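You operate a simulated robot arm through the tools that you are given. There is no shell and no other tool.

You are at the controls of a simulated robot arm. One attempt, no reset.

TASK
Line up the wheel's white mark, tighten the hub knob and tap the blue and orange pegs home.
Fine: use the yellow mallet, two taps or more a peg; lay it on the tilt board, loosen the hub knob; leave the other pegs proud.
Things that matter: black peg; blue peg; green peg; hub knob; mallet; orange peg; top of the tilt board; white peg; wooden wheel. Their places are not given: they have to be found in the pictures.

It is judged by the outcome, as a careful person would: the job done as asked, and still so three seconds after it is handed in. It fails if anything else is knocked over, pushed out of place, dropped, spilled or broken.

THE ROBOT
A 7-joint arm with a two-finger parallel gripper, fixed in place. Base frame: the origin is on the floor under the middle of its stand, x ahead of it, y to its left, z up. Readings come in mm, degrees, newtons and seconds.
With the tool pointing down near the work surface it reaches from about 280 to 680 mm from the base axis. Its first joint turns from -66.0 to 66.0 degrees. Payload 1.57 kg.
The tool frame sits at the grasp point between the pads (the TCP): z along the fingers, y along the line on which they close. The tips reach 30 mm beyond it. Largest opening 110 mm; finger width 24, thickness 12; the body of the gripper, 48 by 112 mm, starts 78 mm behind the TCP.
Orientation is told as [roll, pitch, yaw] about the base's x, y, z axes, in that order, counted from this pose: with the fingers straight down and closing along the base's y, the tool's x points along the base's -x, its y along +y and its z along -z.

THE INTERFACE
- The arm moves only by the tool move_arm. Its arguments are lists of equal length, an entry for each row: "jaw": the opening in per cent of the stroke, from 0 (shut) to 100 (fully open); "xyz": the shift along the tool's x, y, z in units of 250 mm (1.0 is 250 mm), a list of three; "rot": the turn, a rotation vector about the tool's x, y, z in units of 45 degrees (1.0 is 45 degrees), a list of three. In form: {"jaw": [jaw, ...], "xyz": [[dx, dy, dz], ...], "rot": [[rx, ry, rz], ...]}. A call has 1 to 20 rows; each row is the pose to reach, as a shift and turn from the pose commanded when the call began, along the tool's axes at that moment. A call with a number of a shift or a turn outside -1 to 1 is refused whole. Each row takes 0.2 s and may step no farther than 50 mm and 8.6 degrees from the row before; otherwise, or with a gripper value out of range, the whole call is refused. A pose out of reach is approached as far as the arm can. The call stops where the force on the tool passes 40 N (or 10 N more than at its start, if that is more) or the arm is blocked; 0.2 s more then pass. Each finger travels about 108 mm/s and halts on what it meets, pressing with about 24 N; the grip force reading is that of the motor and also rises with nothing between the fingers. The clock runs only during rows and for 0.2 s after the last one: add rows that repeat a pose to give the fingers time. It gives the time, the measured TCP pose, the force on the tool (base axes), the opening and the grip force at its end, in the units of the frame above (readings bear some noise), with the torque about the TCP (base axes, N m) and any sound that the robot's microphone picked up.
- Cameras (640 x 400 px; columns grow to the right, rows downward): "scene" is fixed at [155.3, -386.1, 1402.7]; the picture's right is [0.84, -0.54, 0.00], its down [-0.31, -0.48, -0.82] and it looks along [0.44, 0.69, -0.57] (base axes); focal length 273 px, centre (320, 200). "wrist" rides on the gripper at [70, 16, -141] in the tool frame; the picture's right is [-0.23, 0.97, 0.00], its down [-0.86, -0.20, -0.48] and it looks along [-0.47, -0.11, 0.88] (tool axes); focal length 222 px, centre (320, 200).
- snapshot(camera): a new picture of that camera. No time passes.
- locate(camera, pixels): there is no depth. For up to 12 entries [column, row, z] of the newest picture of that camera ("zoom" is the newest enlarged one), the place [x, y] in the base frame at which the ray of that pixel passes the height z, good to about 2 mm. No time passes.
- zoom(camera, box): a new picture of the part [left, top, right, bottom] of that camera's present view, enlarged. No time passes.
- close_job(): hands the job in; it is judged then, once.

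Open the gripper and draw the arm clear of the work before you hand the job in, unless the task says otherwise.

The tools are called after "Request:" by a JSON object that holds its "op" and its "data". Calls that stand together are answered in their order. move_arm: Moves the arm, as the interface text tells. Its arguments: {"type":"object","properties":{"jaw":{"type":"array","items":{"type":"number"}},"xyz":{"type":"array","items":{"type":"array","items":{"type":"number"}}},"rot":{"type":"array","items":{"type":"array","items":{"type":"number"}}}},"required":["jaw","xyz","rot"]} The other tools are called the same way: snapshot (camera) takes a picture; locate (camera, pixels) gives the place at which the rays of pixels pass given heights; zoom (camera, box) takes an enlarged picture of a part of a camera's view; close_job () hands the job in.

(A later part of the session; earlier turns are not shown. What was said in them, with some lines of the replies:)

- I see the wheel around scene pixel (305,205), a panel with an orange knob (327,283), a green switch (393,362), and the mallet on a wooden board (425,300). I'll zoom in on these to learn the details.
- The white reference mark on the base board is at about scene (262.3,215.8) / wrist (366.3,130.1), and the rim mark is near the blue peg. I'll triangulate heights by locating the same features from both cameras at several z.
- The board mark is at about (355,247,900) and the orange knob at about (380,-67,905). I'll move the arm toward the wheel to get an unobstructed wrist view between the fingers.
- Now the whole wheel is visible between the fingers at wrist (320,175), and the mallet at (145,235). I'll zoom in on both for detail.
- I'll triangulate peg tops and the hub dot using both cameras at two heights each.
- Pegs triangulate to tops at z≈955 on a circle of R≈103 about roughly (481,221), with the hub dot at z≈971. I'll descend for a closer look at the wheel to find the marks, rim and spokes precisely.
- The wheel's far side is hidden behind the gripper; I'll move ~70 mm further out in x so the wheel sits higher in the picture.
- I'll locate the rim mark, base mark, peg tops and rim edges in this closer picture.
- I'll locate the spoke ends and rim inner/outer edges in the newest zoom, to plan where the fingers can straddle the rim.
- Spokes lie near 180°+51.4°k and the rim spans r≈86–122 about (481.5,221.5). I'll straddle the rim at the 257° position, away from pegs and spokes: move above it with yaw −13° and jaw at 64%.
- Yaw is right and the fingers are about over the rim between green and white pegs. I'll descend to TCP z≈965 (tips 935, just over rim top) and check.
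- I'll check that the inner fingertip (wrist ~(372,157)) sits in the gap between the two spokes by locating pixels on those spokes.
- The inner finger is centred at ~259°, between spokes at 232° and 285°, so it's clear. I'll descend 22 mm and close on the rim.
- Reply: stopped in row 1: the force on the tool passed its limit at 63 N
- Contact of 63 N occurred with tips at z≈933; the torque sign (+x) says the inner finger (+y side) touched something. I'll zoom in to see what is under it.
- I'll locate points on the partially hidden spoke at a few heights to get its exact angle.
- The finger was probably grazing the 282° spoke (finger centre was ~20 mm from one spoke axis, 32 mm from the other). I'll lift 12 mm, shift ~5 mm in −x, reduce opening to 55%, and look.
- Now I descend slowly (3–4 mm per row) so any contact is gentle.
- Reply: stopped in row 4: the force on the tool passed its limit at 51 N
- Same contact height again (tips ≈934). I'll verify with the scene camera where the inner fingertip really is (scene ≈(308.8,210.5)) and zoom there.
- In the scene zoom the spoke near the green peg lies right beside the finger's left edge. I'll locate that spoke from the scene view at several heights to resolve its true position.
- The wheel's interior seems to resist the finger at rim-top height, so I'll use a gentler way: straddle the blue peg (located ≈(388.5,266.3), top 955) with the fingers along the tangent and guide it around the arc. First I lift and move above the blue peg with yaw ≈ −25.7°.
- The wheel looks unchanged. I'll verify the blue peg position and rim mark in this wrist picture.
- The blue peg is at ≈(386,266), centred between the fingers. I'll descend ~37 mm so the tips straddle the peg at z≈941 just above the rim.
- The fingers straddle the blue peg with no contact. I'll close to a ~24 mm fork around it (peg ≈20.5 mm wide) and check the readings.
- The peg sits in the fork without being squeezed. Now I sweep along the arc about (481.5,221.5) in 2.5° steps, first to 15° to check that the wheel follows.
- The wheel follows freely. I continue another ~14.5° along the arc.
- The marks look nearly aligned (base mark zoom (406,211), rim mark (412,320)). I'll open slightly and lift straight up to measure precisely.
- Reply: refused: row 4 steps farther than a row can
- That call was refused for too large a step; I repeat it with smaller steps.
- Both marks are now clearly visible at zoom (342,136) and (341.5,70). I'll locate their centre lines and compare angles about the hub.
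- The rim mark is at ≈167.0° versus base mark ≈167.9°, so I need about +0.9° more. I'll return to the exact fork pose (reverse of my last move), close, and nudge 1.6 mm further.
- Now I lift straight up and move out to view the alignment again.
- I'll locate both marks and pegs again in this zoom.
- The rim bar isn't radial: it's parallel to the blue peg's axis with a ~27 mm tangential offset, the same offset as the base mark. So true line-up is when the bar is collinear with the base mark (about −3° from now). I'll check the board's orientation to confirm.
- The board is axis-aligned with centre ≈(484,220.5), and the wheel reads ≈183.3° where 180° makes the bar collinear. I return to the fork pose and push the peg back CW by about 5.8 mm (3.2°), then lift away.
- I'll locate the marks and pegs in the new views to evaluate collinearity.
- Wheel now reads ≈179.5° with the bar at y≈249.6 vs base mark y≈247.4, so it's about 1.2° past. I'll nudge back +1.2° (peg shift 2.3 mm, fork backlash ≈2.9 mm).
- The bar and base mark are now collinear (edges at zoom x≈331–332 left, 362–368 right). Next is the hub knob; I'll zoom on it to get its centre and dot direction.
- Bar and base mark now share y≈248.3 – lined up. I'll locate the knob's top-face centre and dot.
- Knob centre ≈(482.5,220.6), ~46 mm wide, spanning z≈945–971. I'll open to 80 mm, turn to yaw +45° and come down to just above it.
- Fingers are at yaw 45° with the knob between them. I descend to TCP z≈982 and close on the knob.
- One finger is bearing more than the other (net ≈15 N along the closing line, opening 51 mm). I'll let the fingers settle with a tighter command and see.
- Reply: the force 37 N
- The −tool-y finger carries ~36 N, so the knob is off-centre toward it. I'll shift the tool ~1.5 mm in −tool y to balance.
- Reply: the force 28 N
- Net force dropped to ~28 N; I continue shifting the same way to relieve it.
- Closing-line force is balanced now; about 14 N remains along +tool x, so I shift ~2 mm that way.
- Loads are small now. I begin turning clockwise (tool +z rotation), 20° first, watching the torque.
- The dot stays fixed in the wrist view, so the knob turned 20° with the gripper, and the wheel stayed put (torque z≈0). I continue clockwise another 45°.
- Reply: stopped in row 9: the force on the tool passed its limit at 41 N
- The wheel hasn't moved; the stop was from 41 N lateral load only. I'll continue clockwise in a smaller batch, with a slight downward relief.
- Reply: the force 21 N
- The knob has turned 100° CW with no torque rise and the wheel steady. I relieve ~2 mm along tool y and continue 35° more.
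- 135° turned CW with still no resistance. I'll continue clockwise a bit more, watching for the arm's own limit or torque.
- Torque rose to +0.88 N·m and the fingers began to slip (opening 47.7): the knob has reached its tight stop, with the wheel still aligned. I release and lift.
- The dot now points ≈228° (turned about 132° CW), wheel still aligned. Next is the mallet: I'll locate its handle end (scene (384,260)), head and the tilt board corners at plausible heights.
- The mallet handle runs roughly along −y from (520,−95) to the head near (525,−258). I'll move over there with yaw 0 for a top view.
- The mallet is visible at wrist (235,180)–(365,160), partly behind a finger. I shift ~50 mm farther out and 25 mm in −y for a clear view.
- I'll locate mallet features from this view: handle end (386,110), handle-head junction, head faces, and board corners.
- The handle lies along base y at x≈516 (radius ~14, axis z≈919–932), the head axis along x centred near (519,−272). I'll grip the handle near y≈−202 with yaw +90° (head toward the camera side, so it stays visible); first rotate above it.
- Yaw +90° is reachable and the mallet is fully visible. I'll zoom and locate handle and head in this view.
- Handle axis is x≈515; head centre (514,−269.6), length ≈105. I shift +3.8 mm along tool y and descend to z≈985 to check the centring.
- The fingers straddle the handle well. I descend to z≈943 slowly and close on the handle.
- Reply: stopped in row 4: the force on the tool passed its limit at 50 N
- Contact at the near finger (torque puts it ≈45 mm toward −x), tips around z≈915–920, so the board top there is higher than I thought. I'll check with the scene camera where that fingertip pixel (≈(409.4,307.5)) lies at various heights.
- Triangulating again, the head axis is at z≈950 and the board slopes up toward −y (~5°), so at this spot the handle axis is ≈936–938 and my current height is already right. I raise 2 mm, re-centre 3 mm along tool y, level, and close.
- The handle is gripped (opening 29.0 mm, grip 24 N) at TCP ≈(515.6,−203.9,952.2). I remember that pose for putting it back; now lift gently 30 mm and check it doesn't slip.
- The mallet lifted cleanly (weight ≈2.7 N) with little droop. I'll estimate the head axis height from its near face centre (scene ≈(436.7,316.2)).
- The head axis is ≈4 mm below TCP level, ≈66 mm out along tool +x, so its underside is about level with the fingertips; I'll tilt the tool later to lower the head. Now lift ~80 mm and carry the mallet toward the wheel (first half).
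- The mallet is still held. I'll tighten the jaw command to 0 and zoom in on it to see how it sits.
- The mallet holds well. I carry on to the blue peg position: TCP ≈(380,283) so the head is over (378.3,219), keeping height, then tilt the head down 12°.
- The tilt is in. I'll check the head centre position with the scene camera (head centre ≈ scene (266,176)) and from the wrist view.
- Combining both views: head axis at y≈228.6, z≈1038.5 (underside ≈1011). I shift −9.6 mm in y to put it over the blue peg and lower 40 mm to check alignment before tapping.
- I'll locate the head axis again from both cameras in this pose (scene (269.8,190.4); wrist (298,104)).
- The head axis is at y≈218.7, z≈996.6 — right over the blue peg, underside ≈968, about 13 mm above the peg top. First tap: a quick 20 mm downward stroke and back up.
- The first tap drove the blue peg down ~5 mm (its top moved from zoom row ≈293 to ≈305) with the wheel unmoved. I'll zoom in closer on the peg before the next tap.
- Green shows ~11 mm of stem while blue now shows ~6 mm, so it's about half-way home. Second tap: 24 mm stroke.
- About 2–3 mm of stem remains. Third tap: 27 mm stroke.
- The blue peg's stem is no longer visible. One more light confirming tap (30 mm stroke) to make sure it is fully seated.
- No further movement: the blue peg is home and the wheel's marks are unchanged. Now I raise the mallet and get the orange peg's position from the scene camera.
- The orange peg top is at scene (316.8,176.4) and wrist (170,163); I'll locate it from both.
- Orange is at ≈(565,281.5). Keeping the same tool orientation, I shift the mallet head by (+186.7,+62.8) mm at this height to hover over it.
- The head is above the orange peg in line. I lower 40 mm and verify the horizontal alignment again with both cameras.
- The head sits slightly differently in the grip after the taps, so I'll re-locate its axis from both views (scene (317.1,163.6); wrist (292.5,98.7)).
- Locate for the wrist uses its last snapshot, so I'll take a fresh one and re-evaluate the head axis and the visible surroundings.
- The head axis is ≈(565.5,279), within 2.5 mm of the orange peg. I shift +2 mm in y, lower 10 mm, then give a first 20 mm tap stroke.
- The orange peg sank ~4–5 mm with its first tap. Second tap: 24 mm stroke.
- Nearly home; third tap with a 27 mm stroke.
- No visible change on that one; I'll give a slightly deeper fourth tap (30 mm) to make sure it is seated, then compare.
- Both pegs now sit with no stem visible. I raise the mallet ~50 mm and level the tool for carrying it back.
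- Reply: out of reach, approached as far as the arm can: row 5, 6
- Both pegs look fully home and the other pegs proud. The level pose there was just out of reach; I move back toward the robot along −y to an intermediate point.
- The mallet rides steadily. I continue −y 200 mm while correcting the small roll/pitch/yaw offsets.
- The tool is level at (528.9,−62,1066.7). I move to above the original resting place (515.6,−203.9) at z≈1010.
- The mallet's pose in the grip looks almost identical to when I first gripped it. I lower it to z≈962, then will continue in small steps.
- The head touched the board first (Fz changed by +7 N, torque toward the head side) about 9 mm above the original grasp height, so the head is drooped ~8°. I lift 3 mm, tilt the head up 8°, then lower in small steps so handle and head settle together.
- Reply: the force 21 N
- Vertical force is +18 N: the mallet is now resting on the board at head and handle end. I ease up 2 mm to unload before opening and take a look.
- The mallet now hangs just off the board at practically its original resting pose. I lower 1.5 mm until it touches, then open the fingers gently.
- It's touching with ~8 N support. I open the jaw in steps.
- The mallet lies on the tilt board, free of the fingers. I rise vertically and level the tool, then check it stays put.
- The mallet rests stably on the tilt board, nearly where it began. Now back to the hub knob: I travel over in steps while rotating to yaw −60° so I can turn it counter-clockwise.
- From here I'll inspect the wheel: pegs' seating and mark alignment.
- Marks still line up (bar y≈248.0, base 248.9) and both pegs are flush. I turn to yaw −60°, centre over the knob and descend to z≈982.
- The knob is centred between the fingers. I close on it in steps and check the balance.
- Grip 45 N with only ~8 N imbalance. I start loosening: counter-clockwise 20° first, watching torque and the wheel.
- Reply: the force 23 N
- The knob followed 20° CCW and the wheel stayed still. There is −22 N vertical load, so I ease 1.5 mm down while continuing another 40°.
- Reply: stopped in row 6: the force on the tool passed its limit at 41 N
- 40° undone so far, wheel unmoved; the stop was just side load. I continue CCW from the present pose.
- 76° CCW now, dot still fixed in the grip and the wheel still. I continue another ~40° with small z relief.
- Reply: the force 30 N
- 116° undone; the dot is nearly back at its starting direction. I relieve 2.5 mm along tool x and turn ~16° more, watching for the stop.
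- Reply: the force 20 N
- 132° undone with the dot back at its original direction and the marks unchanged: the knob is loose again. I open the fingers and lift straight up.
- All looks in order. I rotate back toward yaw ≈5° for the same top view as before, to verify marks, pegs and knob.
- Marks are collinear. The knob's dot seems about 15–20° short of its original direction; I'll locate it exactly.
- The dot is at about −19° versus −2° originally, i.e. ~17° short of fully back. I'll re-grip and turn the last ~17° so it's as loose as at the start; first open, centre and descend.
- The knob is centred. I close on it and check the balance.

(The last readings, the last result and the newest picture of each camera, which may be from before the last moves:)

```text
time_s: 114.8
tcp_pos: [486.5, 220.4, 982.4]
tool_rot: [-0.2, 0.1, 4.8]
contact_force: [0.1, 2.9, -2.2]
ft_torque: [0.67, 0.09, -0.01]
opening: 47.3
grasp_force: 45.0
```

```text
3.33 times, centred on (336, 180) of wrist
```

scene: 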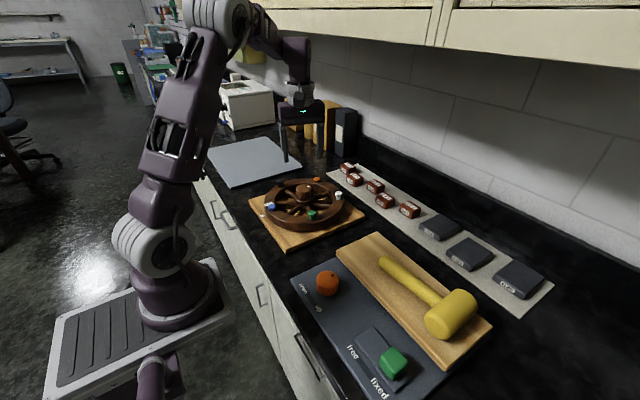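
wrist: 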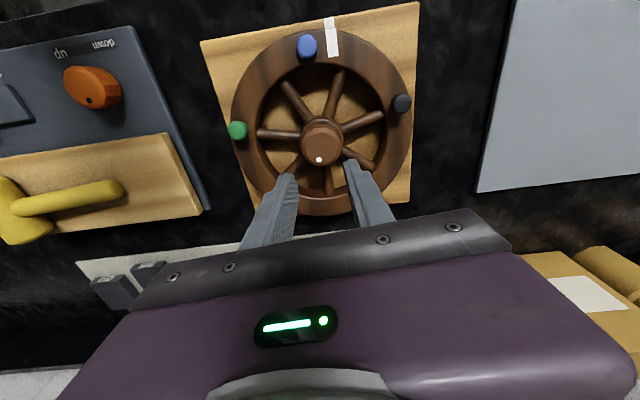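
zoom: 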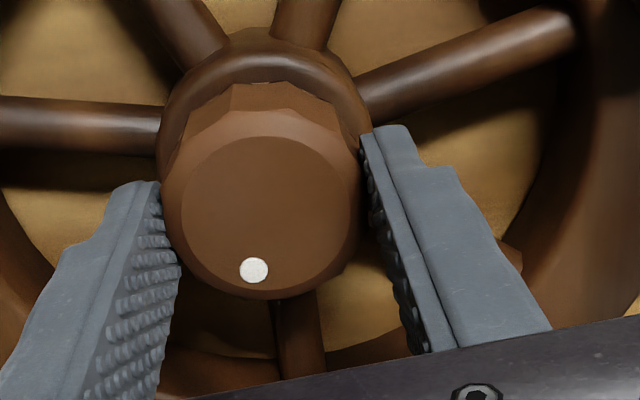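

Well balanced. I turn the last 18° CCW and check torque and wheel.

Request:
{"op": "move_arm", "data": {"jaw": [25, 25, 25, 25, 25], "xyz": [[0, 0, 0], [0, 0, 0], [0, 0, 0], [0, 0, 0], [0, 0, 0]], "rot": [[0, 0, -0.08], [0, 0, -0.16], [0, 0, -0.24], [0, 0, -0.32], [0, 0, -0.4]]}}

Request:
{"op": "zoom", "data": {"camera": "wrist", "box": [240, 120, 432, 240]}}

Request:
{"op": "zoom", "data": {"camera": "scene", "box": [240, 140, 380, 230]}}

```text
time_s: 116.0
tcp_pos: [485.8, 220.3, 984.2]
tool_rot: [0.0, -0.2, 22.9]
contact_force: [23.1, 7.0, -10.0]
ft_torque: [0.63, -0.58, 0.0]
opening: 47.7
grasp_force: 45.7
```

```text
3.33 times, centred on (336, 180) of wrist
```

zoom: 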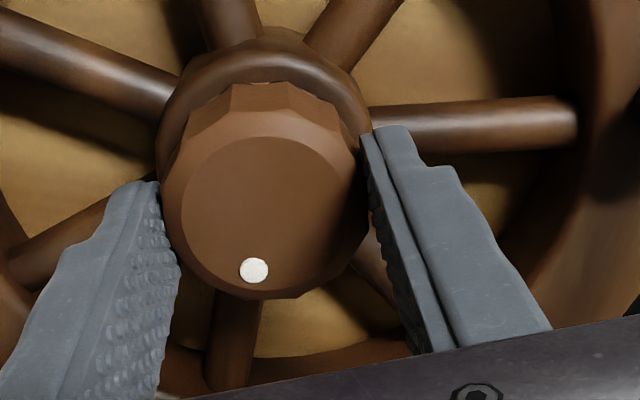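

```text
4.44 times, centred on (310, 185) of scene
```

zoom: 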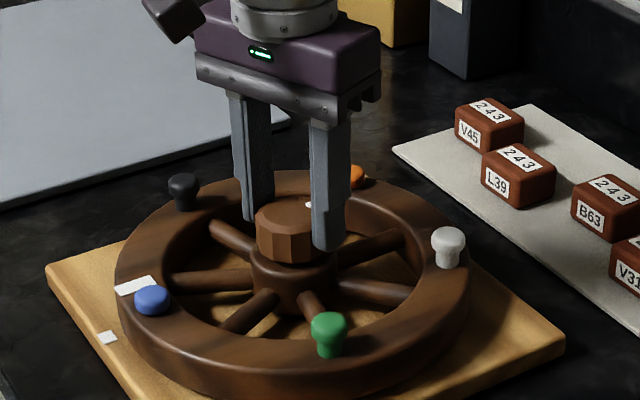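

The knob is back to its starting direction and the marks are unchanged. I relieve the 23 N side load, then open and lift straight up.

Request:
{"op": "move_arm", "data": {"jaw": [25, 25, 45, 52, 65, 75, 75, 75, 75, 75], "xyz": [[-0.006, 0, 0], [-0.01, 0, 0], [-0.01, 0, 0], [-0.01, 0, 0], [-0.01, 0, 0], [-0.01, 0, 0], [-0.01, 0, -0.08], [-0.01, 0, -0.2], [-0.01, 0, -0.34], [-0.01, 0, -0.46]], "rot": [[0, 0, 0], [0, 0, 0], [0, 0, 0], [0, 0, 0], [0, 0, 0], [0, 0, 0], [0, 0, 0], [0, 0, 0], [0, 0, 0], [0, 0, 0]]}}

Request:
{"op": "snapshot", "data": {"camera": "wrist"}}

Request:
{"op": "zoom", "data": {"camera": "scene", "box": [240, 160, 380, 250]}}

Request:
{"op": "zoom", "data": {"camera": "scene", "box": [285, 175, 333, 205]}}

```text
time_s: 118.2
tcp_pos: [488.4, 222.9, 1098.4]
tool_rot: [-0.1, 0.0, 23.0]
contact_force: [-0.6, -0.2, 0.3]
ft_torque: [0.0, -0.03, -0.01]
opening: 82.5
grasp_force: 0.0
```

```text
taken
```

wrist: 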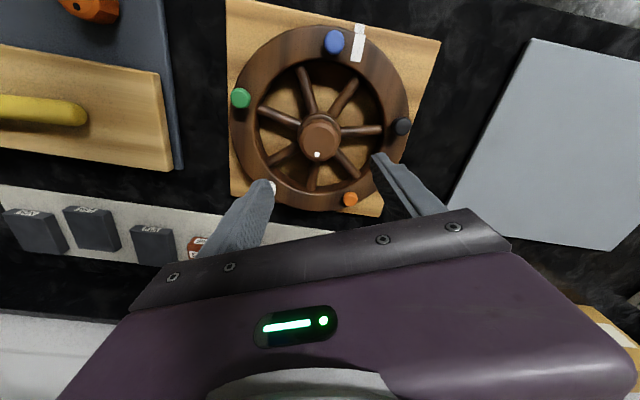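

```text
4.44 times, centred on (310, 205) of scene
```

zoom: 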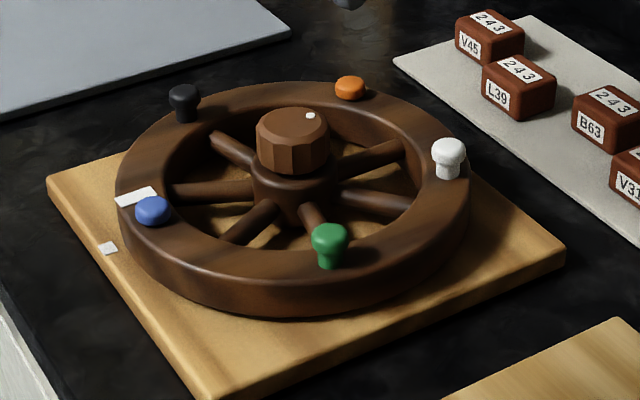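

```text
13.33 times, centred on (309, 190) of scene
```

zoom: 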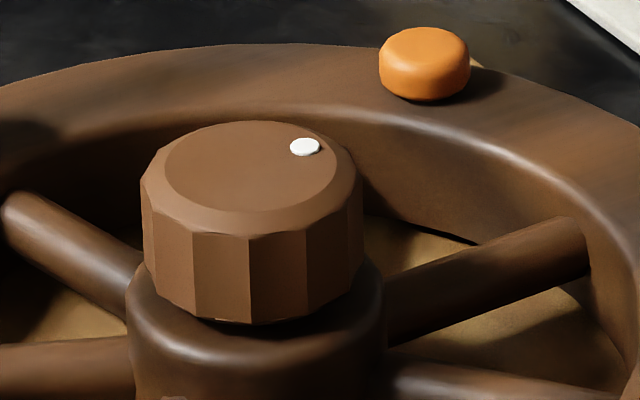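

The dot is back at its original direction; blue and orange are flush, the other pegs proud. I take a last check of the marks and of the mallet on the tilt board.

Request:
{"op": "zoom", "data": {"camera": "wrist", "box": [284, 10, 412, 90]}}

Request:
{"op": "locate", "data": {"camera": "wrist", "pixels": [[357.8, 46.5, 934], [359.7, 29.5, 900], [334, 42, 945]]}}

Request:
{"op": "zoom", "data": {"camera": "scene", "box": [320, 220, 500, 370]}}

```text
5.00 times, centred on (348, 50) of wrist
```

zoom: 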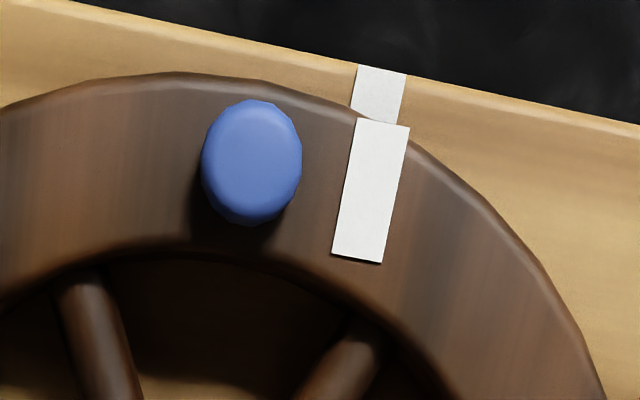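

```text
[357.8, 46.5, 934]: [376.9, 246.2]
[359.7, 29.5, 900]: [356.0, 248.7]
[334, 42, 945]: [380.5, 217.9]
```

```text
2.67 times, centred on (410, 295) of scene
```

zoom: 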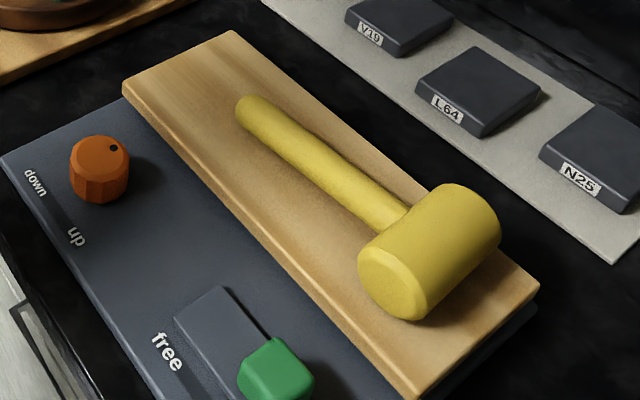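

Everything is in place: marks collinear, two pegs home, three proud, knob loose, mallet lying on the tilt board. I draw the open gripper up and clear.

Request:
{"op": "move_arm", "data": {"jaw": [100, 100, 100, 100, 100], "xyz": [[0.05, 0, -0.15], [0.12, 0, -0.3], [0.2, 0, -0.45], [0.28, 0, -0.6], [0.28, 0, -0.6]], "rot": [[0, 0, 0], [0, 0, 0], [0, 0, 0], [0, 0, 0], [0, 0, 0]]}}

Request:
{"op": "snapshot", "data": {"camera": "scene"}}

Request:
{"op": "zoom", "data": {"camera": "scene", "box": [240, 160, 380, 250]}}

```text
time_s: 119.4
tcp_pos: [419.9, 196.0, 1250.0]
tool_rot: [0.0, 0.2, 23.0]
contact_force: [-0.7, 0.0, 0.0]
ft_torque: [-0.01, -0.03, 0.03]
opening: 110.1
grasp_force: 0.1
```

```text
taken
```

scene: 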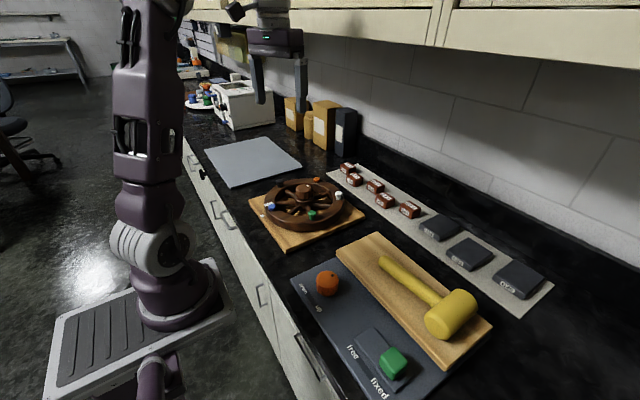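

```text
4.44 times, centred on (310, 205) of scene
```

zoom: 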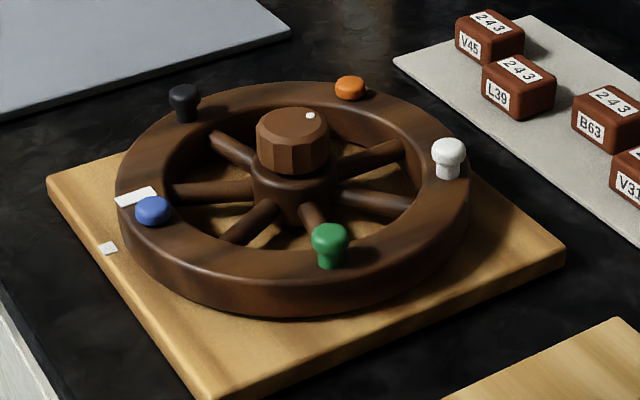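

The arm is clear, the gripper is open, and the final picture shows everything as asked. I hand the job in.

Request:
{"op": "close_job", "data": {}}

```text
The job is handed in.
```

The job is done as asked and handed in; I haven't been told how it was judged. In the last pictures before I handed in:

- **Wheel mark:** the white mark on the rim is in line with the white mark on the base board. It stayed in line through the tapping and the loosening. The rim mark doesn't point straight at the hub, so I lined it up end to end with the base mark. Matching the two by angle around the hub would have put the wheel about 3° further round.
- **Hub knob:** I tightened it clockwise to its stop before tapping. Afterwards I turned it back until its dot was where it started.
- **Pegs:** blue and orange each took four taps with the yellow mallet, and no stem shows on either. Black, green and white still stand proud.
- **Mallet:** it is lying on the tilt board, almost exactly where it was at the start.

While lowering the gripper, I touched the wheel with up to about 63 N and the tilt board with about 50 N. Neither looked moved or damaged afterwards.
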